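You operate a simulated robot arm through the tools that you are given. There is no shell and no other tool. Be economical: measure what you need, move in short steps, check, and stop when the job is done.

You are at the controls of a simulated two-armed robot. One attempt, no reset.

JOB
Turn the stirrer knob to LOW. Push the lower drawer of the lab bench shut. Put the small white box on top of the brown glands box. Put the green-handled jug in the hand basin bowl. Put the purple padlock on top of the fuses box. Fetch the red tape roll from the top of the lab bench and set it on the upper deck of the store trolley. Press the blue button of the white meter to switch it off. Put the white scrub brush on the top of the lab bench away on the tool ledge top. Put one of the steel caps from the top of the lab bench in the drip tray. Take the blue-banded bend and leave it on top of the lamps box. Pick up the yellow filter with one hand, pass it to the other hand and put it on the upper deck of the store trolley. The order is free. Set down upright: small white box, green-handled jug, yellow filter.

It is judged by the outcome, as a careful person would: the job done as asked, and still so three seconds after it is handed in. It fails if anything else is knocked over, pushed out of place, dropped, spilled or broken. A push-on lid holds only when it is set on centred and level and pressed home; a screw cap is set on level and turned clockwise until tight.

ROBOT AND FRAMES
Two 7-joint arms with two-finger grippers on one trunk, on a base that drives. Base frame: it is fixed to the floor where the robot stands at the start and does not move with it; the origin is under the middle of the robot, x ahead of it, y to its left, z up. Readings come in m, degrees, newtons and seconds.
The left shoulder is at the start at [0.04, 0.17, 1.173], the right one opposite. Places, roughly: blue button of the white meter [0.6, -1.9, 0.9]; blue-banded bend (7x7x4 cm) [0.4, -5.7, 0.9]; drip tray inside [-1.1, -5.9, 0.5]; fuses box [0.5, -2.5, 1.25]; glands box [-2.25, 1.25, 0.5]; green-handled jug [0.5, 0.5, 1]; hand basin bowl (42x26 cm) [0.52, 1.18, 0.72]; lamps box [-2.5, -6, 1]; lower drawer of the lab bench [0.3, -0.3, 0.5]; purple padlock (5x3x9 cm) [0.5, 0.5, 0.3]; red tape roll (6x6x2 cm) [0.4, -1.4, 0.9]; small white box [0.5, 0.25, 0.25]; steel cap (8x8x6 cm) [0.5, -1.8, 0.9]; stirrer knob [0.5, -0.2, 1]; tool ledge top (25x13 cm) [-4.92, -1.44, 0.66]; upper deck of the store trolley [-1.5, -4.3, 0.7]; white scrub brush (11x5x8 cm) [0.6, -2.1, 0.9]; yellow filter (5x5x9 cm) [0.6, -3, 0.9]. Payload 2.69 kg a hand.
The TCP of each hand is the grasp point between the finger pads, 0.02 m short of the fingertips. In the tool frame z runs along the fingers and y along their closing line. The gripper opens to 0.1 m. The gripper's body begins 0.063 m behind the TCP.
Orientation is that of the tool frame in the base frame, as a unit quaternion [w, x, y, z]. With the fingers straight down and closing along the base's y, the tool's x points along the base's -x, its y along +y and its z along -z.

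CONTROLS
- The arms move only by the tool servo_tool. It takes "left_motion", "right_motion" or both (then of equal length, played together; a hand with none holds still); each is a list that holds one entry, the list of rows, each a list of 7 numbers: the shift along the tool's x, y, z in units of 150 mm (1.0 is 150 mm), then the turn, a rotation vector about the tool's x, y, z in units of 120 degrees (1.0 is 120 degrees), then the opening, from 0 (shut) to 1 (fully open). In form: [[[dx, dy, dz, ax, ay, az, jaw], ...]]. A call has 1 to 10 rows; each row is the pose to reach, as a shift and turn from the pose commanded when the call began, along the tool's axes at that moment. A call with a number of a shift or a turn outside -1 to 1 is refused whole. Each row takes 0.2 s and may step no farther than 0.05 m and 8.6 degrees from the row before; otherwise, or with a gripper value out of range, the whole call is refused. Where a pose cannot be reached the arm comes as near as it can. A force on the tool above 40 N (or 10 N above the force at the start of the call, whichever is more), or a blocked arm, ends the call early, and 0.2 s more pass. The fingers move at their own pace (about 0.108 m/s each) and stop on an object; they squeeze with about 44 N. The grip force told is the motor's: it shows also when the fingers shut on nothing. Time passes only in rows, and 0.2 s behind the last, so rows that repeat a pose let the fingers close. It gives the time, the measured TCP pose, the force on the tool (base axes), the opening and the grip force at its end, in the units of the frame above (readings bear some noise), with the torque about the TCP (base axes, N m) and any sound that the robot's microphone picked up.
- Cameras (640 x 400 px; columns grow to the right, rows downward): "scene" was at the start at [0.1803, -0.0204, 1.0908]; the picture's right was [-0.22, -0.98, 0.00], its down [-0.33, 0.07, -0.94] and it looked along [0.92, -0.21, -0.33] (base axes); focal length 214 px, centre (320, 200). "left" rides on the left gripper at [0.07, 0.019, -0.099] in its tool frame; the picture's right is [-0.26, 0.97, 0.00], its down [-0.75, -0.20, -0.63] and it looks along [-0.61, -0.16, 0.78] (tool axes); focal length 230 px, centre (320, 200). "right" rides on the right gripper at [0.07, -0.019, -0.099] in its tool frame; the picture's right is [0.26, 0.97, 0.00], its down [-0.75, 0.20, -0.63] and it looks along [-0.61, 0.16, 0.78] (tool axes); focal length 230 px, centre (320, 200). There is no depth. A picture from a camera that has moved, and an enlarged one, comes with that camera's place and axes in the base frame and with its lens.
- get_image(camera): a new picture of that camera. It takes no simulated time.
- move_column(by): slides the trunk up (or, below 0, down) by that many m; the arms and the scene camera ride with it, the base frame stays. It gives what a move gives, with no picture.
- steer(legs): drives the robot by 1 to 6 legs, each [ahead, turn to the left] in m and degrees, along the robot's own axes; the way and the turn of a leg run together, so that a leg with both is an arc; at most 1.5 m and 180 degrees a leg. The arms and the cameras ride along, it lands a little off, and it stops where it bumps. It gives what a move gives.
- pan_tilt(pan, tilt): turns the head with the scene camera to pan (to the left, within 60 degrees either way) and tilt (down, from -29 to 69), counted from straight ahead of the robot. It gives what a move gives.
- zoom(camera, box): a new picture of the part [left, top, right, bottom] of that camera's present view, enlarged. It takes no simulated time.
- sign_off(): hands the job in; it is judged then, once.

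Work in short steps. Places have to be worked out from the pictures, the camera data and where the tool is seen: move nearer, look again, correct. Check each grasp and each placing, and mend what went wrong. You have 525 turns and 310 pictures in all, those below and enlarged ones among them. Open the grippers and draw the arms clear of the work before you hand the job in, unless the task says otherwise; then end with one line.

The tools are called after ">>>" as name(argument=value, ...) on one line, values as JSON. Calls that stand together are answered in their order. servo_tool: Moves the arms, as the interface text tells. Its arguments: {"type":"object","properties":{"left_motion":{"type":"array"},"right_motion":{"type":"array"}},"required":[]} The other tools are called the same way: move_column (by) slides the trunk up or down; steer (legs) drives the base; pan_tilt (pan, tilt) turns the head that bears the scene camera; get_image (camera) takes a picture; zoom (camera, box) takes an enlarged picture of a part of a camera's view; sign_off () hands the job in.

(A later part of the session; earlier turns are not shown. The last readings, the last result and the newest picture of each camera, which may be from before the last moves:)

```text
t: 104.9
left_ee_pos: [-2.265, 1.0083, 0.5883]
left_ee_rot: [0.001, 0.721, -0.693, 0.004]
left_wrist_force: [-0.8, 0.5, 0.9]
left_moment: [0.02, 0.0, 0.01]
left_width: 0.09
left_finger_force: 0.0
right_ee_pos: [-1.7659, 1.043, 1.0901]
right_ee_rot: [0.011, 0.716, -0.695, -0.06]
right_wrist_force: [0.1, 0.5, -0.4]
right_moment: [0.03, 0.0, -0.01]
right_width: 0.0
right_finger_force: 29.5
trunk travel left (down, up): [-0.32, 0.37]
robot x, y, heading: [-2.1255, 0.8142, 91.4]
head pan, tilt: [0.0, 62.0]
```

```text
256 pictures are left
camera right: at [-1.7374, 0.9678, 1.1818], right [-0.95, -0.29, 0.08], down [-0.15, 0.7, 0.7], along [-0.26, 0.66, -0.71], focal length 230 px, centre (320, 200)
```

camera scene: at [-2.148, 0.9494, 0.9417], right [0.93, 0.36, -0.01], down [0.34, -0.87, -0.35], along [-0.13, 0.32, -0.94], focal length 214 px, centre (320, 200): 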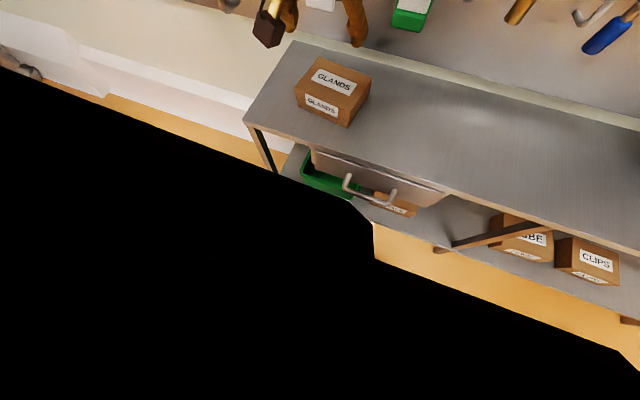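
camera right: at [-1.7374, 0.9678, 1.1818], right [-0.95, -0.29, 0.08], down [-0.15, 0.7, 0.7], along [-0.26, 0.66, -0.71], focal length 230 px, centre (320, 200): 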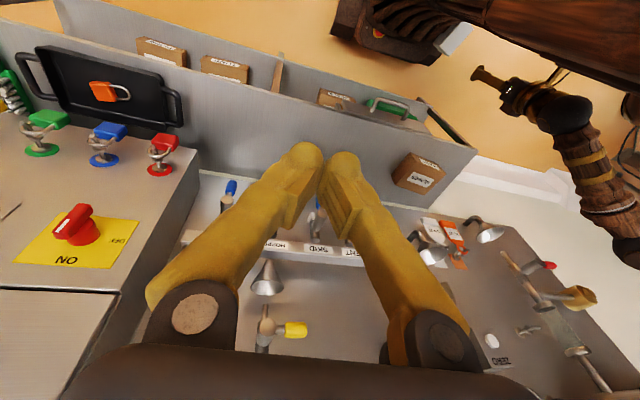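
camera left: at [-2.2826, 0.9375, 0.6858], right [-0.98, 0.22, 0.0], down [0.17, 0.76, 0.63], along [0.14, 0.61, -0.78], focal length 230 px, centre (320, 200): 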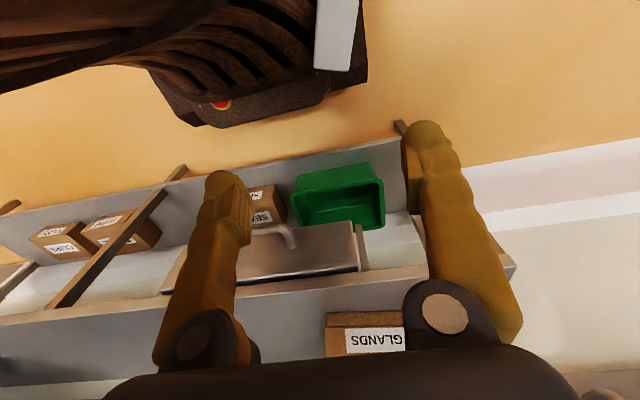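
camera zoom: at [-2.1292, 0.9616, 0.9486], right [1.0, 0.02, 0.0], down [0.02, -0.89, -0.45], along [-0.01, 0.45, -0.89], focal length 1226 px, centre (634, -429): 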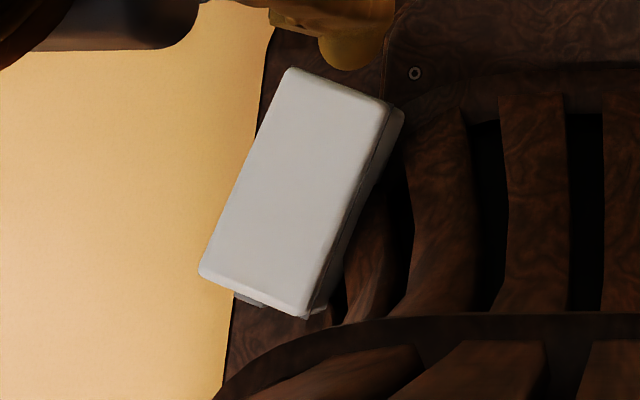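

The box stands upright on the base (seam near top, latch toward me), centre ≈(-2.308,0.960), long axis heading 72°, top z≈0.223. I align the left hand (yaw −20°) and grasp near its forward end to avoid the base slats.

>>> servo_tool(left_motion=[[[0.06, 0.1, 0.2, 0, 0, 0.06, 0.8], [0.06, 0.209, 0.45, 0, 0, 0.12, 0.8], [0.06, 0.209, 0.7, 0, 0, 0.167, 0.8], [0.06, 0.209, 0.95, 0, 0, 0.167, 0.8], [0.06, 0.209, 0.95, 0, 0, 0.167, 0.8]]])

>>> zoom(camera="scene", box=[200, 225, 360, 345])

>>> get_image(camera="left")

```text
t: 106.1
left_ee_pos: [-2.2952, 0.9985, 0.4436]
left_ee_rot: [0.0, -0.589, 0.808, -0.002]
left_wrist_force: [0.0, -0.5, 0.6]
left_moment: [0.0, -0.03, -0.03]
left_width: 0.0799
left_finger_force: 0.1
right_ee_pos: [-1.7668, 1.0447, 1.089]
right_ee_rot: [0.01, 0.715, -0.696, -0.06]
right_wrist_force: [-0.3, -0.4, -0.9]
right_moment: [0.01, -0.02, -0.01]
right_width: 0.0
right_finger_force: 29.5
trunk travel left (down, up): [-0.32, 0.37]
robot x, y, heading: [-2.1235, 0.8124, 91.3]
head pan, tilt: [0.0, 62.0]
```

```text
3.33 times, centred on (280, 285) of scene
camera zoom: at [-2.1292, 0.9616, 0.9486], right [1.0, 0.02, 0.0], down [0.02, -0.89, -0.45], along [-0.01, 0.45, -0.89], focal length 715 px, centre (453, -83)
```

zoom: 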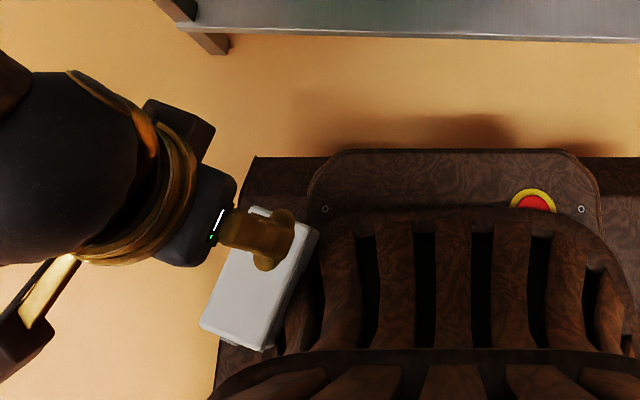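

```text
254 pictures are left
camera left: at [-2.3352, 0.9377, 0.5425], right [-0.84, 0.54, -0.01], down [0.42, 0.66, 0.63], along [0.34, 0.53, -0.78], focal length 230 px, centre (320, 200)
```

left: 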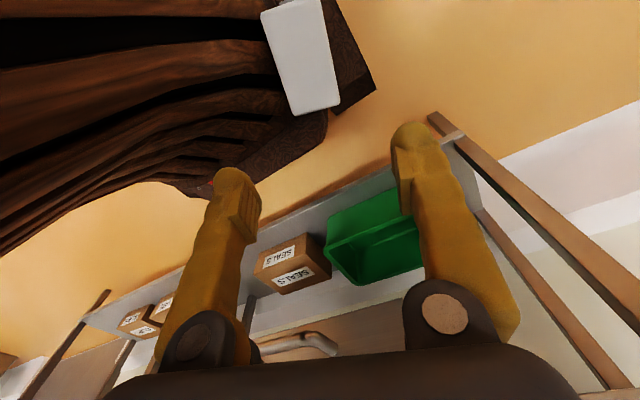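

The hand camera says the box centreline is ~1.5 cm to the image left of the tool. Correct and descend halfway, then recheck.

>>> servo_tool(left_motion=[[[0.0, -0.1, 0.25, 0, 0, 0, 0.8], [0.0, -0.1, 0.5, 0, 0, 0, 0.8], [0.0, -0.1, 0.75, 0, 0, 0, 0.8], [0.0, -0.1, 0.9, 0, 0, 0, 0.8], [0.0, -0.1, 0.9, 0, 0, 0, 0.8]]])

>>> get_image(camera="left")

>>> zoom(camera="scene", box=[200, 225, 360, 345])

```text
t: 107.3
left_ee_pos: [-2.2829, 0.9949, 0.3022]
left_ee_rot: [0.0, -0.588, 0.809, -0.005]
left_wrist_force: [0.3, -0.6, -1.1]
left_moment: [0.01, -0.02, 0.01]
left_width: 0.0802
left_finger_force: 0.1
right_ee_pos: [-1.7669, 1.043, 1.0893]
right_ee_rot: [0.01, 0.716, -0.696, -0.06]
right_wrist_force: [0.4, -0.6, 0.1]
right_moment: [-0.03, -0.01, 0.03]
right_width: 0.0
right_finger_force: 29.6
trunk travel left (down, up): [-0.32, 0.37]
robot x, y, heading: [-2.129, 0.8137, 91.2]
head pan, tilt: [0.0, 62.0]
```

```text
253 pictures are left
camera left: at [-2.322, 0.9337, 0.401], right [-0.84, 0.54, -0.01], down [0.42, 0.66, 0.63], along [0.35, 0.52, -0.78], focal length 230 px, centre (320, 200)
```

left: 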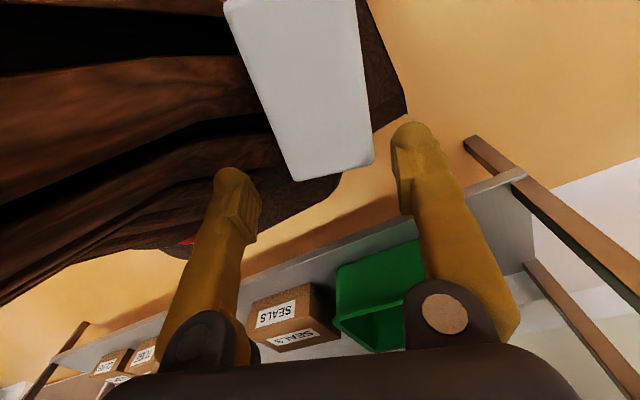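

```text
3.33 times, centred on (280, 285) of scene
camera zoom: at [-2.1292, 0.9617, 0.9486], right [1.0, 0.02, 0.0], down [0.02, -0.89, -0.45], along [-0.01, 0.45, -0.89], focal length 715 px, centre (453, -83)
```

zoom: 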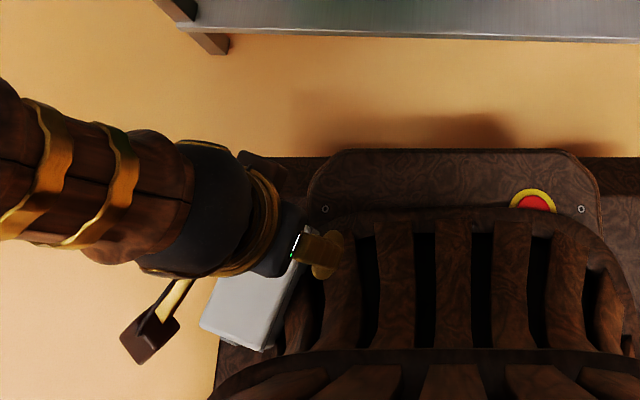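

Aligned. Box top is likely ≈0.25. Descend slowly and close.

>>> servo_tool(left_motion=[[[0.0, 0.02, 0.2, 0, 0, 0, 0.8], [0.0, 0.02, 0.35, 0, 0, 0, 0.8], [0.0, 0.02, 0.45, 0, 0, 0, 0.8], [0.0, 0.02, 0.53, 0, 0, 0, 0.8], [0.0, 0.02, 0.53, 0, 0, 0, 0.8]]])

>>> get_image(camera="left")

```text
t: 108.5
left_ee_pos: [-2.2951, 0.9807, 0.285]
left_ee_rot: [-0.001, -0.589, 0.808, -0.002]
left_wrist_force: [-0.8, 0.3, 0.1]
left_moment: [-0.01, 0.0, 0.0]
left_width: 0.0799
left_finger_force: 0.1
left hand out of reach, approached as far as the arm can: row 1, 2, 3, 4, 5
right_ee_pos: [-1.7666, 1.0431, 1.0899]
right_ee_rot: [0.01, 0.715, -0.696, -0.06]
right_wrist_force: [-0.1, 0.6, 0.0]
right_moment: [0.0, -0.01, 0.03]
right_width: 0.0
right_finger_force: 29.8
trunk travel left (down, up): [-0.32, 0.37]
robot x, y, heading: [-2.1282, 0.812, 91.2]
head pan, tilt: [0.0, 62.0]
```

```text
251 pictures are left
camera left: at [-2.3334, 0.9199, 0.3832], right [-0.84, 0.54, 0.0], down [0.42, 0.66, 0.63], along [0.34, 0.53, -0.78], focal length 230 px, centre (320, 200)
```

left: 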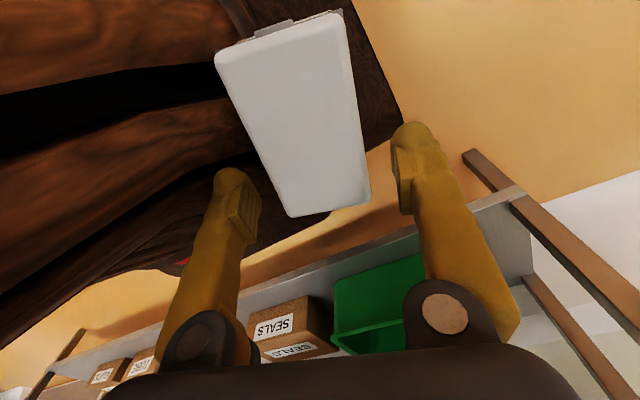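

Out of reach that low; I raise a little, re-centre, then lower the column instead.

>>> servo_tool(left_motion=[[[-0.09, -0.02, -0.2, 0, 0, 0, 0.8], [-0.09, -0.02, -0.33, 0, 0, 0, 0.8], [-0.09, -0.02, -0.33, 0, 0, 0, 0.8]]])

>>> move_column(by=-0.05)

>>> get_image(camera="left")

```text
t: 109.3
left_ee_pos: [-2.2869, 0.9962, 0.3354]
left_ee_rot: [0.0, -0.59, 0.807, -0.001]
left_wrist_force: [0.2, 0.6, -0.4]
left_moment: [-0.02, 0.04, 0.01]
left_width: 0.0801
left_finger_force: 0.1
left hand out of reach, approached as far as the arm can: row 1
right_ee_pos: [-1.7655, 1.0432, 1.0899]
right_ee_rot: [0.01, 0.716, -0.696, -0.06]
right_wrist_force: [0.5, 0.1, 0.5]
right_moment: [-0.03, 0.01, 0.01]
right_width: 0.0
right_finger_force: 29.7
trunk travel left (down, up): [-0.32, 0.37]
robot x, y, heading: [-2.1263, 0.8123, 91.3]
head pan, tilt: [0.0, 62.0]
```

```text
t: 110.2
left_ee_pos: [-2.2859, 0.9955, 0.2854]
left_ee_rot: [0.0, -0.589, 0.808, -0.003]
left_wrist_force: [-0.1, -1.4, 0.0]
left_moment: [0.01, -0.02, 0.01]
left_width: 0.0802
left_finger_force: 0.1
right_ee_pos: [-1.7673, 1.0431, 1.0403]
right_ee_rot: [0.01, 0.715, -0.696, -0.061]
right_wrist_force: [0.8, 0.1, 0.2]
right_moment: [-0.02, 0.0, 0.02]
right_width: 0.0002
right_finger_force: 29.8
trunk travel left (down, up): [-0.27, 0.42]
robot x, y, heading: [-2.1261, 0.8115, 91.2]
head pan, tilt: [0.0, 62.0]
```

```text
250 pictures are left
camera left: at [-2.3255, 0.9349, 0.3837], right [-0.84, 0.54, 0.0], down [0.42, 0.66, 0.63], along [0.34, 0.53, -0.78], focal length 230 px, centre (320, 200)
```

left: 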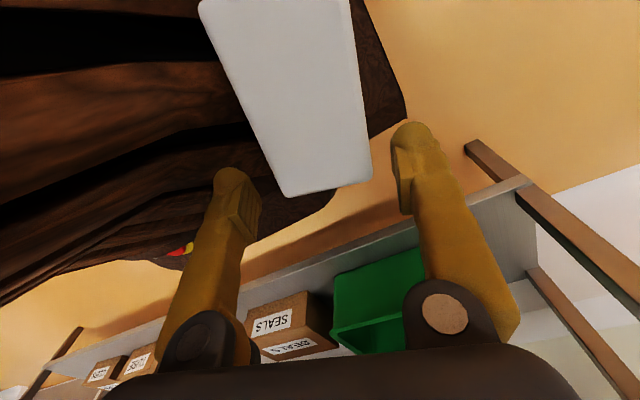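

Perfectly centred. Lower the column 0.055 and close.

>>> move_column(by=-0.055)

>>> servo_tool(left_motion=[[[0, 0, 0, 0, 0, 0, 0.3], [0, 0, 0, 0, 0, 0, 0.3], [0, 0, 0, 0, 0, 0, 0.3]]])

>>> get_image(camera="left")

```text
t: 111.2
left_ee_pos: [-2.2858, 0.996, 0.2302]
left_ee_rot: [0.0, -0.589, 0.808, -0.002]
left_wrist_force: [-0.8, -0.9, -0.7]
left_moment: [0.01, 0.0, 0.02]
left_width: 0.0797
left_finger_force: 0.0
right_ee_pos: [-1.7673, 1.0432, 0.9849]
right_ee_rot: [0.01, 0.716, -0.696, -0.061]
right_wrist_force: [-0.1, -0.5, -0.8]
right_moment: [0.02, 0.0, 0.03]
right_width: 0.0
right_finger_force: 29.4
trunk travel left (down, up): [-0.215, 0.475]
robot x, y, heading: [-2.1271, 0.8132, 91.4]
head pan, tilt: [0.0, 62.0]
```

```text
t: 112.0
left_ee_pos: [-2.2857, 0.9952, 0.2297]
left_ee_rot: [0.0, -0.589, 0.808, -0.002]
left_wrist_force: [-0.5, 1.0, 2.0]
left_moment: [-0.01, 0.02, -0.04]
left_width: 0.0569
left_finger_force: 43.6
right_ee_pos: [-1.7662, 1.045, 0.9862]
right_ee_rot: [0.009, 0.716, -0.696, -0.062]
right_wrist_force: [-0.1, 0.7, -0.3]
right_moment: [0.03, -0.01, 0.0]
right_width: 0.0
right_finger_force: 29.4
trunk travel left (down, up): [-0.215, 0.475]
robot x, y, heading: [-2.1306, 0.8101, 91.3]
head pan, tilt: [0.0, 62.0]
```

```text
249 pictures are left
camera left: at [-2.3256, 0.9348, 0.3288], right [-0.84, 0.54, 0.0], down [0.42, 0.66, 0.63], along [0.34, 0.53, -0.78], focal length 230 px, centre (320, 200)
```

left: 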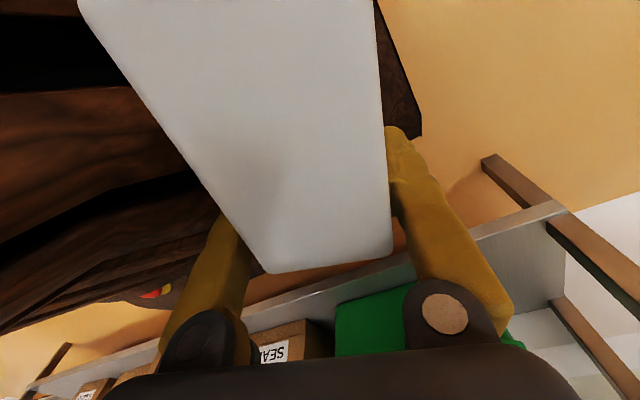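

Re-grasped. Raise: column +0.1 and arm up, then check.

>>> move_column(by=0.1)

>>> servo_tool(left_motion=[[[0, 0, -0.25, 0, 0, 0, 0.3], [0, 0, -0.5, 0, 0, 0, 0.3], [0, 0, -0.75, 0, 0, 0, 0.3], [0, 0, -1.0, 0, 0, 0, 0.3]]])

>>> servo_tool(left_motion=[[[-0.1, 0, -0.25, 0, 0, 0, 0.3], [-0.2, 0, -0.5, 0, 0, 0, 0.3], [-0.3, 0, -0.75, 0, 0, -0.04, 0.3], [-0.4, 0, -1.0, 0, 0, -0.075, 0.3]]])

>>> get_image(camera="scene")

```text
t: 113.3
left_ee_pos: [-2.285, 0.9967, 0.3306]
left_ee_rot: [0.0, -0.589, 0.808, -0.002]
left_wrist_force: [-0.1, 0.5, -1.7]
left_moment: [0.08, 0.0, 0.03]
left_width: 0.057
left_finger_force: 44.0
right_ee_pos: [-1.7662, 1.0434, 1.0846]
right_ee_rot: [0.011, 0.716, -0.696, -0.06]
right_wrist_force: [0.2, -0.4, -0.7]
right_moment: [0.0, 0.01, 0.01]
right_width: 0.0
right_finger_force: 30.0
trunk travel left (down, up): [-0.315, 0.375]
robot x, y, heading: [-2.1292, 0.8091, 91.4]
head pan, tilt: [0.0, 62.0]
```

```text
t: 114.3
left_ee_pos: [-2.2894, 0.9936, 0.482]
left_ee_rot: [0.0, -0.589, 0.808, -0.003]
left_wrist_force: [-0.7, -0.3, -0.7]
left_moment: [0.04, -0.01, -0.03]
left_width: 0.0571
left_finger_force: 44.1
right_ee_pos: [-1.7663, 1.0434, 1.0846]
right_ee_rot: [0.01, 0.716, -0.695, -0.06]
right_wrist_force: [-0.3, -0.7, 0.5]
right_moment: [0.04, -0.09, 0.02]
right_width: 0.0
right_finger_force: 29.3
trunk travel left (down, up): [-0.315, 0.375]
robot x, y, heading: [-2.1232, 0.8096, 91.3]
head pan, tilt: [0.0, 62.0]
```

```text
t: 115.3
left_ee_pos: [-2.2702, 1.0497, 0.6311]
left_ee_rot: [-0.001, -0.651, 0.759, -0.003]
left_wrist_force: [0.5, -0.2, -2.0]
left_moment: [0.08, 0.0, 0.0]
left_width: 0.0568
left_finger_force: 43.6
right_ee_pos: [-1.7667, 1.0429, 1.0857]
right_ee_rot: [0.011, 0.715, -0.696, -0.061]
right_wrist_force: [0.1, -0.2, -0.4]
right_moment: [-0.02, -0.03, 0.02]
right_width: 0.0
right_finger_force: 29.0
trunk travel left (down, up): [-0.315, 0.375]
robot x, y, heading: [-2.1272, 0.8103, 91.5]
head pan, tilt: [0.0, 62.0]
```

```text
248 pictures are left
camera scene: at [-2.129, 0.9615, 0.9436], right [1.0, 0.02, 0.0], down [0.02, -0.89, -0.45], along [-0.01, 0.45, -0.89], focal length 214 px, centre (320, 200)
```

scene: 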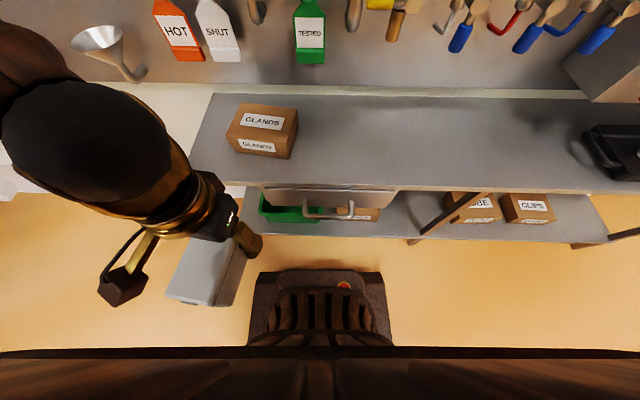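

Drive 0.07 ahead, and extend the arm over the glands box at z≈0.66.

>>> servo_tool(left_motion=[[[0, 0, -0.2, 0, 0, 0, 0.3], [-0.25, 0.05, -0.2, 0, 0, 0, 0.3], [-0.5, 0.1, -0.2, 0, 0, 0, 0.3], [-0.75, 0.15, -0.2, 0, 0, 0, 0.3]]])

>>> steer(legs=[[0.07, 0]])

>>> pan_tilt(pan=10, tilt=45)

```text
t: 116.3
left_ee_pos: [-2.2738, 1.1714, 0.6603]
left_ee_rot: [-0.001, -0.651, 0.759, -0.003]
left_wrist_force: [1.0, -0.4, -1.9]
left_moment: [0.04, 0.0, -0.02]
left_width: 0.0568
left_finger_force: 44.1
right_ee_pos: [-1.7655, 1.0428, 1.0853]
right_ee_rot: [0.011, 0.715, -0.697, -0.06]
right_wrist_force: [-0.4, -0.2, 0.1]
right_moment: [0.0, 0.01, 0.0]
right_width: 0.0004
right_finger_force: 29.7
trunk travel left (down, up): [-0.315, 0.375]
robot x, y, heading: [-2.1304, 0.8104, 91.4]
head pan, tilt: [0.0, 62.0]
```

```text
t: 117.3
left_ee_pos: [-2.276, 1.2461, 0.6588]
left_ee_rot: [-0.002, -0.651, 0.759, -0.005]
left_wrist_force: [-0.4, 0.7, -2.3]
left_moment: [-0.04, -0.04, -0.01]
left_width: 0.0568
left_finger_force: 44.1
right_ee_pos: [-1.7636, 1.1238, 1.0917]
right_ee_rot: [0.0, 0.717, -0.694, -0.071]
right_wrist_force: [3.7, 1.1, 4.7]
right_moment: [-0.12, 0.24, 0.04]
right_width: 0.0
right_finger_force: 29.5
trunk travel left (down, up): [-0.315, 0.375]
robot x, y, heading: [-2.1282, 0.8859, 91.1]
head pan, tilt: [0.0, 62.0]
```

```text
t: 118.1
left_ee_pos: [-2.2762, 1.2369, 0.6661]
left_ee_rot: [0.003, -0.651, 0.759, 0.001]
left_wrist_force: [-0.2, -0.5, -1.2]
left_moment: [0.06, -0.03, 0.02]
left_width: 0.0572
left_finger_force: 43.7
right_ee_pos: [-1.7633, 1.1045, 1.0862]
right_ee_rot: [0.011, 0.717, -0.694, -0.066]
right_wrist_force: [0.7, 0.4, 1.0]
right_moment: [-0.04, 0.0, 0.01]
right_width: 0.0002
right_finger_force: 29.6
trunk travel left (down, up): [-0.315, 0.375]
robot x, y, heading: [-2.1283, 0.8809, 91.0]
head pan, tilt: [10.0, 45.0]
```

>>> servo_tool(left_motion=[[[-0.3, 0.05, 0, 0, 0, 0, 0.3], [-0.6, 0.1, 0, 0, 0, 0, 0.3], [-0.8, 0.14, 0, 0, 0, 0, 0.3], [-1.0, 0.14, 0, 0, 0, 0, 0.3], [-1.0, 0.14, 0, 0, 0, 0, 0.3]]])

>>> zoom(camera="scene", box=[200, 110, 400, 235])

```text
t: 119.3
left_ee_pos: [-2.2753, 1.371, 0.673]
left_ee_rot: [0.007, -0.65, 0.76, 0.005]
left_wrist_force: [-9.2, -5.2, -9.8]
left_moment: [0.67, -1.32, 0.21]
left_width: 0.0569
left_finger_force: 44.7
right_ee_pos: [-1.7563, 1.09, 1.0973]
right_ee_rot: [-0.006, 0.717, -0.692, -0.087]
right_wrist_force: [-0.2, 1.1, 0.7]
right_moment: [-0.09, 0.02, 0.03]
right_width: 0.0
right_finger_force: 29.3
trunk travel left (down, up): [-0.315, 0.375]
robot x, y, heading: [-2.1301, 0.8809, 91.0]
head pan, tilt: [10.0, 45.0]
```

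```text
3.20 times, centred on (300, 172) of scene
camera zoom: at [-2.146, 1.0168, 0.9703], right [0.98, 0.2, 0.0], down [0.14, -0.68, -0.72], along [-0.14, 0.71, -0.7], focal length 686 px, centre (384, 288)
```

zoom: 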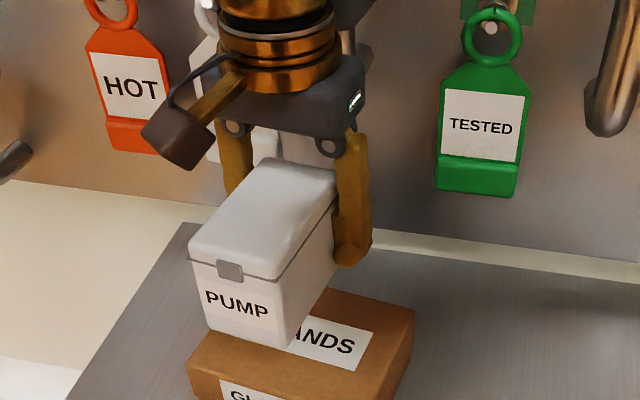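

Side force: the hand body is touching the hanging tags on the wall. Back off 3 cm and check.

>>> servo_tool(left_motion=[[[0.13, 0, 0, 0, 0, 0, 0.3], [0.25, 0, 0, 0, 0, 0, 0.3], [0.25, 0, 0, 0, 0, 0, 0.3]]])

>>> get_image(camera="scene")

>>> get_image(camera="left")

```text
t: 120.1
left_ee_pos: [-2.2793, 1.3499, 0.6658]
left_ee_rot: [0.005, -0.65, 0.76, 0.003]
left_wrist_force: [0.0, -0.6, -2.2]
left_moment: [0.09, -0.01, -0.01]
left_width: 0.0569
left_finger_force: 43.8
right_ee_pos: [-1.763, 1.1023, 1.0884]
right_ee_rot: [0.009, 0.716, -0.695, -0.067]
right_wrist_force: [0.6, -1.8, 0.2]
right_moment: [0.02, 0.01, 0.01]
right_width: 0.0001
right_finger_force: 29.5
trunk travel left (down, up): [-0.315, 0.375]
robot x, y, heading: [-2.1292, 0.883, 91.5]
head pan, tilt: [10.0, 45.0]
```

```text
246 pictures are left
camera scene: at [-2.1449, 1.0485, 0.9653], right [0.98, 0.19, 0.0], down [0.14, -0.7, -0.7], along [-0.14, 0.68, -0.72], focal length 214 px, centre (320, 200)
```

scene: 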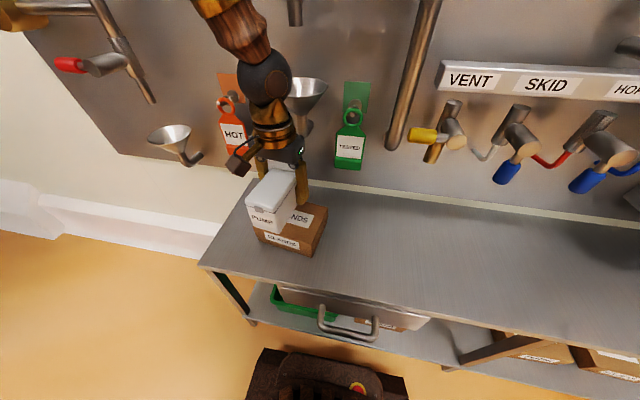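

```text
245 pictures are left
camera left: at [-2.3097, 1.282, 0.7642], right [-0.92, 0.4, 0.0], down [0.31, 0.7, 0.64], along [0.26, 0.58, -0.77], focal length 230 px, centre (320, 200)
```

left: 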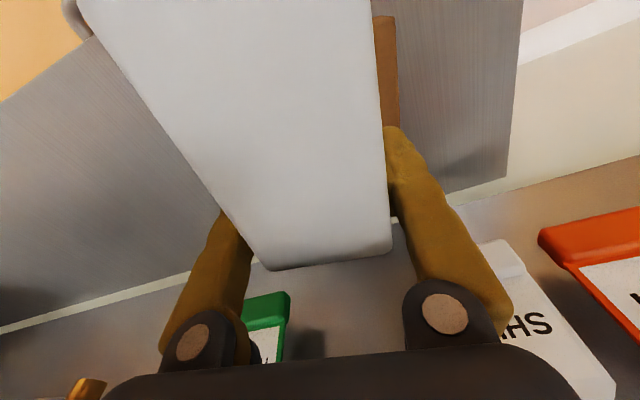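

Clear now. I yaw to ~91°, shift slightly right, and lower with the box centre over the glands box.

>>> servo_tool(left_motion=[[[-0.03, -0.082, 0, 0, 0, -0.05, 0.3], [-0.06, -0.082, 0, 0, 0, -0.083, 0.3], [-0.08, -0.082, 0.15, 0, 0, -0.083, 0.3], [-0.08, -0.082, 0.3, 0, 0, -0.083, 0.3], [-0.08, -0.082, 0.36, 0, 0, -0.083, 0.3]]])

>>> zoom(camera="scene", box=[200, 130, 400, 265])

```text
t: 121.3
left_ee_pos: [-2.2656, 1.3591, 0.6147]
left_ee_rot: [-0.005, 0.715, -0.699, -0.004]
left_wrist_force: [-2.3, -3.3, 18.1]
left_moment: [0.18, 0.23, 0.02]
left_width: 0.0569
left_finger_force: 44.3
right_ee_pos: [-1.763, 1.1004, 1.0878]
right_ee_rot: [0.01, 0.717, -0.694, -0.066]
right_wrist_force: [0.4, -0.3, 0.9]
right_moment: [-0.03, 0.01, 0.02]
right_width: 0.0002
right_finger_force: 29.0
trunk travel left (down, up): [-0.315, 0.375]
robot x, y, heading: [-2.1304, 0.8859, 90.8]
head pan, tilt: [10.0, 45.0]
```

```text
2.96 times, centred on (300, 198) of scene
camera zoom: at [-2.1449, 1.0487, 0.9656], right [0.98, 0.19, 0.0], down [0.14, -0.7, -0.7], along [-0.14, 0.68, -0.72], focal length 636 px, centre (379, 207)
```

zoom: 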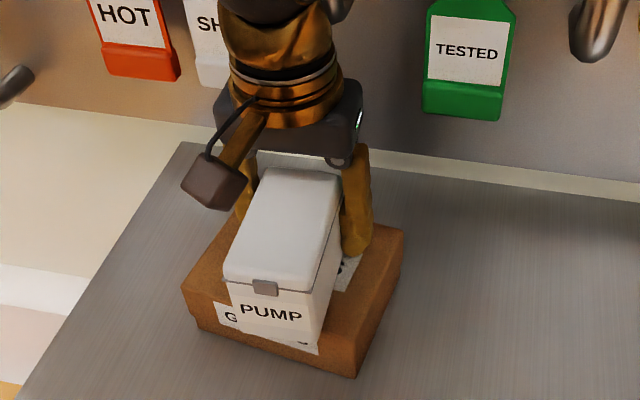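

Contact at 18 N. Relieve, open, wait, then lift only 2 cm and look.

>>> servo_tool(left_motion=[[[0, 0, -0.015, 0, 0, 0, 0.4], [0, 0, -0.015, 0, 0, 0, 0.6], [0, 0, -0.015, 0, 0, 0, 0.8], [0, 0, -0.015, 0, 0, 0, 0.95], [0, 0, -0.015, 0, 0, 0, 0.95], [0, 0, -0.015, 0, 0, 0, 0.95], [0, 0, -0.08, 0, 0, 0, 0.95], [0, 0, -0.15, 0, 0, 0, 0.95]]])

>>> zoom(camera="scene", box=[200, 130, 400, 265])

>>> get_image(camera="left")

```text
t: 123.1
left_ee_pos: [-2.2659, 1.3593, 0.6363]
left_ee_rot: [-0.004, 0.715, -0.699, -0.001]
left_wrist_force: [0.2, -0.6, 0.1]
left_moment: [0.02, 0.0, 0.0]
left_width: 0.0953
left_finger_force: 0.0
right_ee_pos: [-1.7626, 1.1024, 1.0874]
right_ee_rot: [0.01, 0.717, -0.694, -0.066]
right_wrist_force: [-0.2, 0.0, -0.1]
right_moment: [-0.01, -0.05, 0.03]
right_width: 0.0
right_finger_force: 29.8
trunk travel left (down, up): [-0.315, 0.375]
robot x, y, heading: [-2.1281, 0.8867, 91.1]
head pan, tilt: [10.0, 45.0]
```

```text
2.96 times, centred on (300, 198) of scene
camera zoom: at [-2.145, 1.0499, 0.9651], right [0.98, 0.19, 0.0], down [0.14, -0.71, -0.7], along [-0.14, 0.68, -0.72], focal length 636 px, centre (379, 207)
```

zoom: 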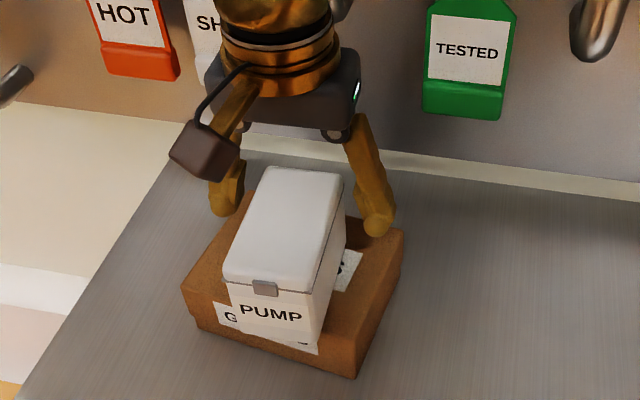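

```text
242 pictures are left
camera left: at [-2.2838, 1.2875, 0.7343], right [-0.97, 0.24, 0.0], down [0.18, 0.75, 0.64], along [0.15, 0.62, -0.77], focal length 230 px, centre (320, 200)
```

left: 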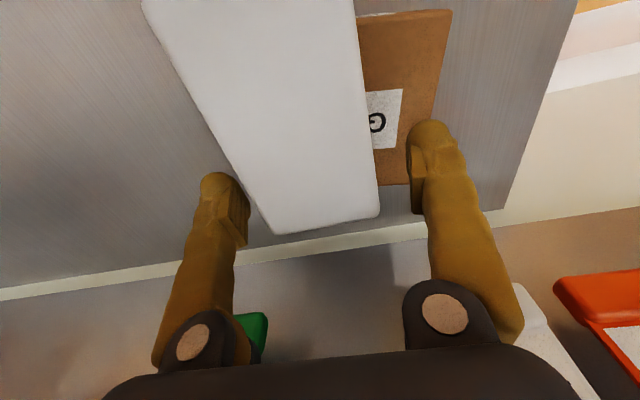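

Placed and released. Raise the hand, back away.

>>> servo_tool(left_motion=[[[0.05, 0, -0.25, 0, 0, 0, 0.95], [0.1, 0, -0.5, 0, 0, 0, 0.95], [0.3, 0, -0.75, 0, 0, 0, 0.95], [0.5, 0, -0.9, 0, 0, 0, 0.95], [0.8, 0, -0.9, 0, 0, 0, 0.95]]])

>>> steer(legs=[[-0.35, 0]])

>>> get_image(camera="scene")

```text
t: 124.3
left_ee_pos: [-2.2626, 1.2382, 0.7716]
left_ee_rot: [-0.003, 0.714, -0.7, -0.003]
left_wrist_force: [-0.3, -0.4, 0.0]
left_moment: [0.01, 0.0, 0.01]
left_width: 0.0949
left_finger_force: 0.1
right_ee_pos: [-1.7635, 1.1034, 1.0864]
right_ee_rot: [0.01, 0.717, -0.694, -0.066]
right_wrist_force: [0.1, 0.6, 0.4]
right_moment: [-0.02, -0.01, -0.02]
right_width: 0.0002
right_finger_force: 29.4
trunk travel left (down, up): [-0.315, 0.375]
robot x, y, heading: [-2.1303, 0.8794, 90.9]
head pan, tilt: [10.0, 45.0]
```

```text
t: 126.6
left_ee_pos: [-2.254, 0.8872, 0.7714]
left_ee_rot: [-0.003, 0.713, -0.701, -0.003]
left_wrist_force: [0.7, 0.0, -0.8]
left_moment: [0.01, 0.02, 0.0]
left_width: 0.0949
left_finger_force: 0.0
right_ee_pos: [-1.7557, 0.7501, 1.0872]
right_ee_rot: [0.01, 0.715, -0.696, -0.065]
right_wrist_force: [0.2, 0.1, 0.9]
right_moment: [0.0, -0.01, 0.03]
right_width: 0.0
right_finger_force: 29.1
trunk travel left (down, up): [-0.315, 0.375]
robot x, y, heading: [-2.1213, 0.5326, 91.1]
head pan, tilt: [10.0, 45.0]
```

```text
241 pictures are left
camera scene: at [-2.1377, 0.6988, 0.9652], right [0.98, 0.19, 0.0], down [0.14, -0.71, -0.7], along [-0.14, 0.68, -0.72], focal length 214 px, centre (320, 200)
```

scene: 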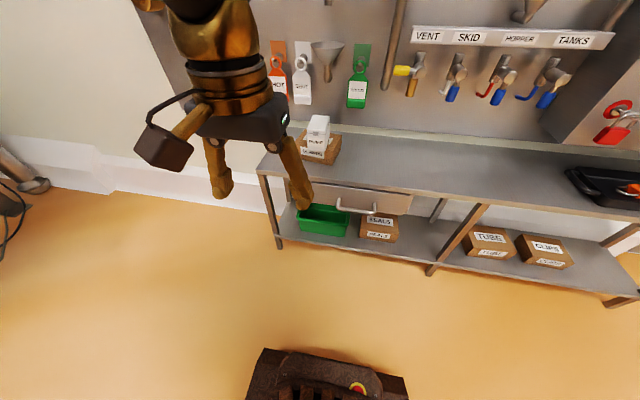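

Both secure. Now go back to the left bench for the padlock.

>>> steer(legs=[[0, -101], [1.5, 0], [0, 10]])

>>> move_column(by=-0.3)

>>> pan_tilt(pan=10, tilt=30)

>>> get_image(camera="scene")

```text
t: 139.1
left_ee_pos: [-0.2994, 0.4157, 0.7753]
left_ee_rot: [0.013, -0.008, 1.0, -0.001]
left_wrist_force: [-0.4, 0.3, 0.6]
left_moment: [0.01, 0.0, 0.01]
left_width: 0.0948
left_finger_force: 0.1
right_ee_pos: [-0.4408, -0.0841, 1.0821]
right_ee_rot: [0.026, -0.013, 0.998, 0.058]
right_wrist_force: [0.2, -0.7, 0.1]
right_moment: [-0.04, -0.02, 0.02]
right_width: 0.0001
right_finger_force: 29.7
trunk travel left (down, up): [-0.315, 0.375]
robot x, y, heading: [-0.6404, 0.2846, 0.9]
head pan, tilt: [10.0, 45.0]
```

```text
t: 142.1
left_ee_pos: [-0.3122, 0.4156, 0.4822]
left_ee_rot: [0.021, -0.009, 1.0, -0.001]
left_wrist_force: [-0.5, 0.7, 0.2]
left_moment: [-0.02, -0.03, -0.01]
left_width: 0.0949
left_finger_force: 0.1
right_ee_pos: [-0.4594, -0.0834, 0.7779]
right_ee_rot: [0.018, -0.013, 0.998, 0.063]
right_wrist_force: [-0.5, 0.9, 0.4]
right_moment: [-0.02, -0.01, 0.05]
right_width: 0.0
right_finger_force: 29.6
trunk travel left (down, up): [-0.015, 0.675]
robot x, y, heading: [-0.6426, 0.2839, 1.1]
head pan, tilt: [10.0, 45.0]
```

```text
t: 142.9
left_ee_pos: [-0.312, 0.4145, 0.4825]
left_ee_rot: [0.02, -0.01, 1.0, -0.001]
left_wrist_force: [-1.0, 0.1, -0.2]
left_moment: [-0.03, 0.0, 0.01]
left_width: 0.0951
left_finger_force: 0.1
right_ee_pos: [-0.4583, -0.0844, 0.7789]
right_ee_rot: [0.018, -0.012, 0.998, 0.063]
right_wrist_force: [0.2, -0.2, 0.8]
right_moment: [0.01, 0.03, 0.01]
right_width: 0.0001
right_finger_force: 29.9
trunk travel left (down, up): [-0.015, 0.675]
robot x, y, heading: [-0.6444, 0.283, 1.4]
head pan, tilt: [10.0, 30.0]
```

```text
240 pictures are left
camera scene: at [-0.4718, 0.3008, 0.6875], right [0.19, -0.98, 0.0], down [-0.51, -0.1, -0.86], along [0.84, 0.17, -0.52], focal length 214 px, centre (320, 200)
```

scene: 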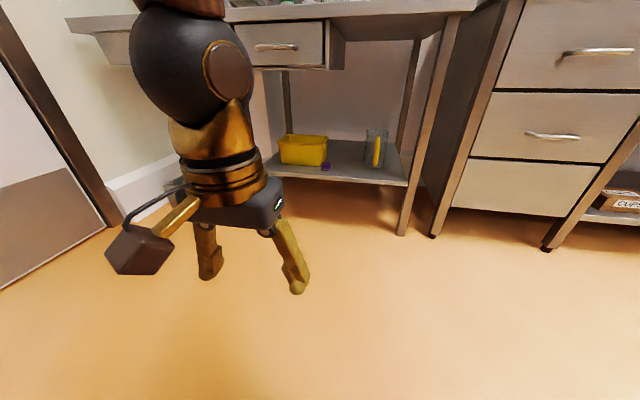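

Drive ahead 0.52 m.

>>> steer(legs=[[0.52, -1]])

>>> get_image(camera="left")

>>> pan_tilt(pan=10, tilt=45)

>>> get_image(camera="scene")

```text
t: 145.9
left_ee_pos: [0.2002, 0.4172, 0.4816]
left_ee_rot: [0.021, -0.002, 1.0, 0.0]
left_wrist_force: [-0.4, -0.2, 0.5]
left_moment: [-0.01, 0.01, -0.02]
left_width: 0.095
left_finger_force: 0.1
right_ee_pos: [0.0461, -0.0814, 0.7797]
right_ee_rot: [0.018, -0.006, 0.998, 0.063]
right_wrist_force: [-0.2, 0.2, 0.6]
right_moment: [0.02, 0.0, 0.0]
right_width: 0.0
right_finger_force: 29.3
trunk travel left (down, up): [-0.015, 0.675]
robot x, y, heading: [-0.1321, 0.288, 0.2]
head pan, tilt: [10.0, 30.0]
```

```text
239 pictures are left
camera left: at [0.1265, 0.4346, 0.5771], right [0.25, 0.97, 0.01], down [0.72, -0.2, 0.66], along [0.64, -0.16, -0.75], focal length 230 px, centre (320, 200)
```

left: 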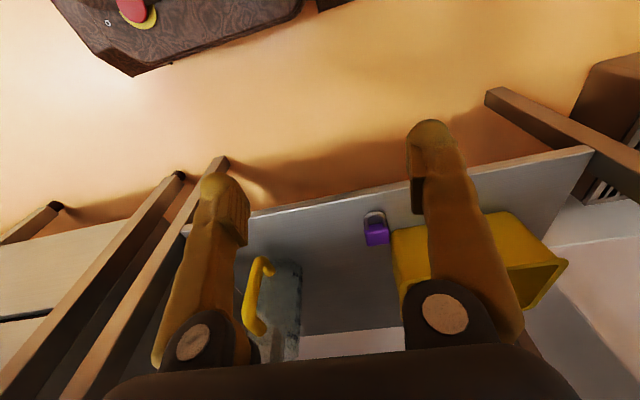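

```text
t: 146.7
left_ee_pos: [0.193, 0.4165, 0.4868]
left_ee_rot: [0.03, -0.002, 1.0, 0.0]
left_wrist_force: [0.1, 0.1, -0.6]
left_moment: [0.01, 0.03, 0.0]
left_width: 0.0949
left_finger_force: 0.1
right_ee_pos: [0.0339, -0.0806, 0.7751]
right_ee_rot: [0.008, -0.004, 0.998, 0.067]
right_wrist_force: [-0.1, -0.3, 1.1]
right_moment: [-0.01, 0.0, 0.0]
right_width: 0.0
right_finger_force: 30.3
trunk travel left (down, up): [-0.015, 0.675]
robot x, y, heading: [-0.1319, 0.2908, 0.0]
head pan, tilt: [10.0, 45.0]
```

```text
238 pictures are left
camera scene: at [0.0294, 0.3028, 0.6652], right [0.18, -0.98, 0.0], down [-0.71, -0.13, -0.7], along [0.68, 0.13, -0.72], focal length 214 px, centre (320, 200)
```

scene: 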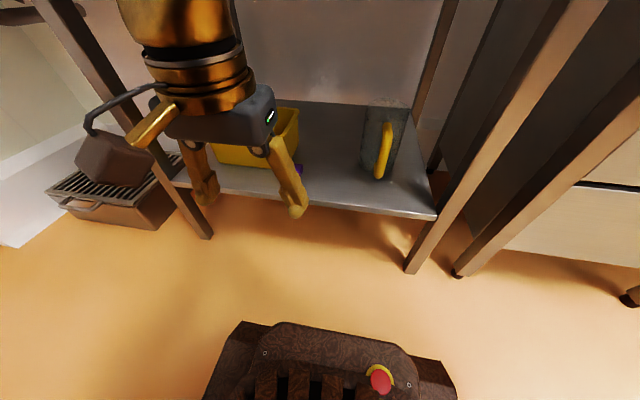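

Padlock ≈ (0.46,0.457), lying flat on the shelf. Move the left hand to a 30°-tilted pre-grasp.

>>> servo_tool(left_motion=[[[-0.2, 0.1, 0.1, 0, -0.06, 0, 0.85], [-0.4, 0.2, 0.2, 0, -0.12, 0, 0.85], [-0.65, 0.27, 0.3, 0, -0.18, 0, 0.85], [-0.9, 0.27, 0.35, 0, -0.222, 0, 0.85], [-1.0, 0.27, 0.4, 0, -0.222, 0, 0.85], [-1.0, 0.27, 0.4, 0, -0.222, 0, 0.85]]])

>>> get_image(camera="left")

```text
t: 148.1
left_ee_pos: [0.3424, 0.4593, 0.4358]
left_ee_rot: [0.259, -0.001, 0.966, 0.0]
left_wrist_force: [0.4, 0.1, 0.2]
left_moment: [0.01, 0.03, 0.03]
left_width: 0.085
left_finger_force: 0.0
right_ee_pos: [0.0349, -0.08, 0.775]
right_ee_rot: [0.009, -0.004, 0.998, 0.067]
right_wrist_force: [-0.6, 0.5, -0.1]
right_moment: [0.01, 0.03, 0.01]
right_width: 0.0
right_finger_force: 29.3
trunk travel left (down, up): [-0.015, 0.675]
robot x, y, heading: [-0.1289, 0.2881, 0.4]
head pan, tilt: [10.0, 45.0]
```

```text
237 pictures are left
camera left: at [0.2329, 0.4777, 0.4865], right [0.22, 0.97, 0.13], down [0.34, -0.2, 0.92], along [0.92, -0.16, -0.37], focal length 230 px, centre (320, 200)
```

left: 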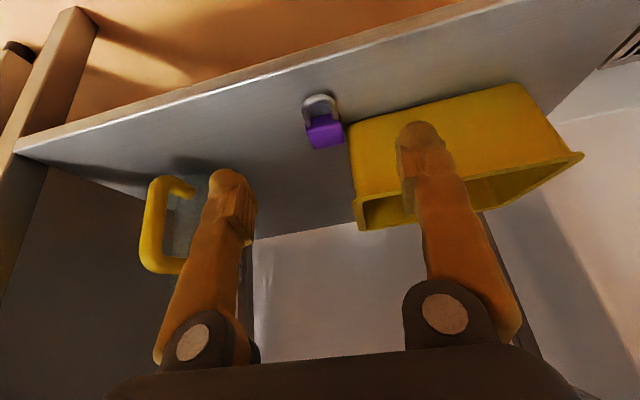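

Padlock body x 0.433–0.493, y≈0.4555. Approach closer and look.

>>> servo_tool(left_motion=[[[-0.12, -0.025, 0.2, 0, 0, 0, 0.75], [-0.24, -0.025, 0.46, 0, 0, 0, 0.75], [-0.24, -0.025, 0.7, 0, 0, 0, 0.75], [-0.24, -0.025, 0.88, 0, 0, 0, 0.75], [-0.24, -0.025, 0.88, 0, 0, 0, 0.75]]])

>>> get_image(camera="left")

```text
t: 149.2
left_ee_pos: [0.4459, 0.4547, 0.3375]
left_ee_rot: [0.258, -0.002, 0.966, 0.0]
left_wrist_force: [-0.1, -0.7, 0.4]
left_moment: [-0.03, 0.01, -0.03]
left_width: 0.0749
left_finger_force: 0.0
right_ee_pos: [0.0343, -0.0806, 0.776]
right_ee_rot: [0.01, -0.004, 0.998, 0.067]
right_wrist_force: [0.8, 0.4, 0.0]
right_moment: [-0.01, 0.0, 0.01]
right_width: 0.0
right_finger_force: 29.6
trunk travel left (down, up): [-0.015, 0.675]
robot x, y, heading: [-0.1349, 0.289, 0.0]
head pan, tilt: [10.0, 45.0]
```

```text
236 pictures are left
camera left: at [0.3354, 0.4722, 0.3881], right [0.22, 0.97, 0.13], down [0.34, -0.2, 0.92], along [0.92, -0.16, -0.37], focal length 230 px, centre (320, 200)
```

left: 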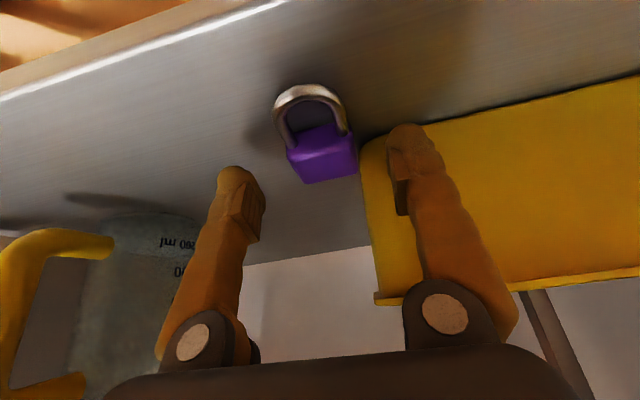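

Body lies right on the tool axis. I take it slightly toward the shackle side so the left finger clears the bin; descend and close.

>>> servo_tool(left_motion=[[[0.074, 0.0, 0.08, 0, 0, 0, 0.7], [0.074, 0.0, 0.15, 0, 0, 0, 0.7], [0.074, 0.0, 0.205, 0, 0, 0, 0.7], [0.074, 0.0, 0.205, 0, 0, 0, 0.2], [0.074, 0.0, 0.205, 0, 0, 0, 0.2], [0.074, 0.0, 0.205, 0, 0, 0, 0.2]]])

>>> get_image(camera="left")

```text
t: 150.0
left_ee_pos: [0.4449, 0.4534, 0.3168]
left_ee_rot: [0.262, -0.002, 0.965, 0.0]
left_wrist_force: [-0.1, -0.1, 0.2]
left_moment: [0.02, -0.01, 0.0]
left_width: 0.07
left_finger_force: 0.0
right_ee_pos: [0.0223, -0.0797, 0.773]
right_ee_rot: [0.002, -0.003, 0.997, 0.072]
right_wrist_force: [0.2, 0.3, -0.3]
right_moment: [-0.05, 0.02, 0.0]
right_width: 0.0
right_finger_force: 29.6
trunk travel left (down, up): [-0.015, 0.675]
robot x, y, heading: [-0.1348, 0.2895, 0.1]
head pan, tilt: [10.0, 45.0]
stopped in row 3 (left hand): the force on the tool passed its limit at 52 N (the readings are from after the stop); the commanded pose is now the measured one
```

```text
235 pictures are left
camera left: at [0.3338, 0.4716, 0.3665], right [0.22, 0.97, 0.13], down [0.33, -0.2, 0.92], along [0.92, -0.16, -0.36], focal length 230 px, centre (320, 200)
```

left: 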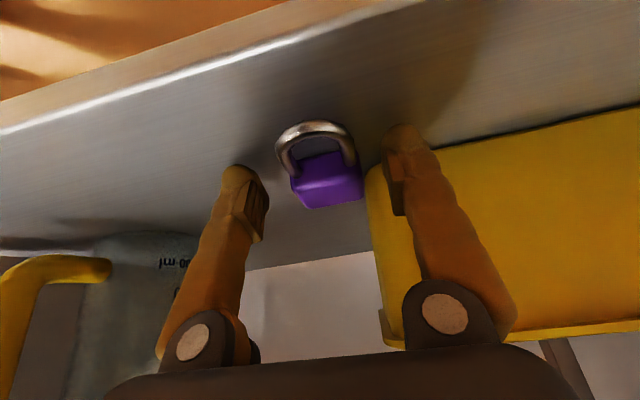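

Fingertips reached the shelf (≈0.29) with the pads around the body. Lift 3 mm and close.

>>> servo_tool(left_motion=[[[-0.01, 0.0, -0.017, 0, 0, 0, 0.7], [-0.01, 0.0, -0.017, 0, 0, 0, 0.2], [-0.01, 0.0, -0.017, 0, 0, 0, 0.2], [-0.01, 0.0, -0.017, 0, 0, 0, 0.2]]])

>>> get_image(camera="left")

```text
t: 151.0
left_ee_pos: [0.4441, 0.4532, 0.3204]
left_ee_rot: [0.263, -0.001, 0.965, 0.001]
left_wrist_force: [-0.1, 0.5, 0.1]
left_moment: [-0.03, -0.01, -0.01]
left_width: 0.0423
left_finger_force: 43.8
right_ee_pos: [0.0214, -0.0799, 0.7735]
right_ee_rot: [0.002, -0.004, 0.997, 0.071]
right_wrist_force: [-0.4, 0.5, 0.1]
right_moment: [0.01, -0.01, 0.0]
right_width: 0.0001
right_finger_force: 29.5
trunk travel left (down, up): [-0.015, 0.675]
robot x, y, heading: [-0.135, 0.2885, 0.5]
head pan, tilt: [10.0, 45.0]
```

```text
234 pictures are left
camera left: at [0.3337, 0.4712, 0.3695], right [0.22, 0.97, 0.13], down [0.33, -0.2, 0.92], along [0.92, -0.16, -0.36], focal length 230 px, centre (320, 200)
```

left: 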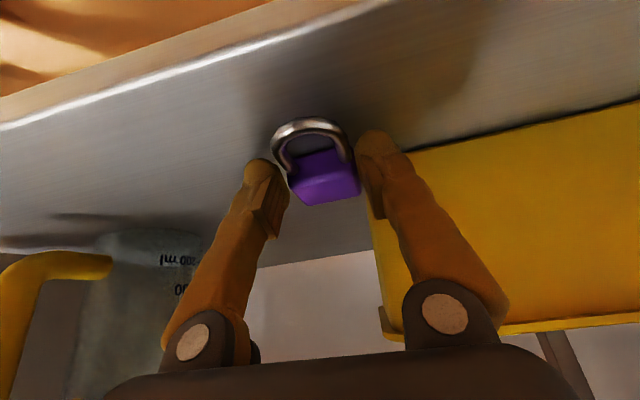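

Gripped at 42 mm. Lift and check.

>>> servo_tool(left_motion=[[[-0.08, 0, -0.144, 0, 0, 0, 0.2], [-0.16, 0, -0.28, 0, 0, 0, 0.2], [-0.1, 0, -0.5, 0, 0, 0, 0.2], [0, 0, -0.75, 0, 0, 0, 0.2], [0.1, 0, -1.0, 0, 0, 0, 0.2]]])

>>> get_image(camera="left")

```text
t: 152.2
left_ee_pos: [0.3561, 0.4546, 0.4431]
left_ee_rot: [0.263, 0.0, 0.965, 0.0]
left_wrist_force: [-0.4, 0.5, -1.3]
left_moment: [0.0, 0.03, 0.01]
left_width: 0.0426
left_finger_force: 44.7
right_ee_pos: [0.0208, -0.0799, 0.7725]
right_ee_rot: [0.002, -0.004, 0.998, 0.07]
right_wrist_force: [-0.7, -1.0, 0.7]
right_moment: [0.05, 0.03, -0.01]
right_width: 0.0002
right_finger_force: 29.1
trunk travel left (down, up): [-0.015, 0.675]
robot x, y, heading: [-0.1347, 0.2869, 0.4]
head pan, tilt: [10.0, 45.0]
```

```text
233 pictures are left
camera left: at [0.2446, 0.4723, 0.4919], right [0.22, 0.97, 0.13], down [0.33, -0.2, 0.92], along [0.92, -0.16, -0.36], focal length 230 px, centre (320, 200)
```

left: 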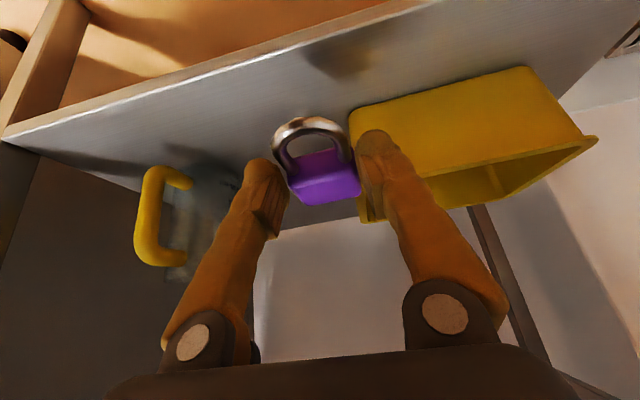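

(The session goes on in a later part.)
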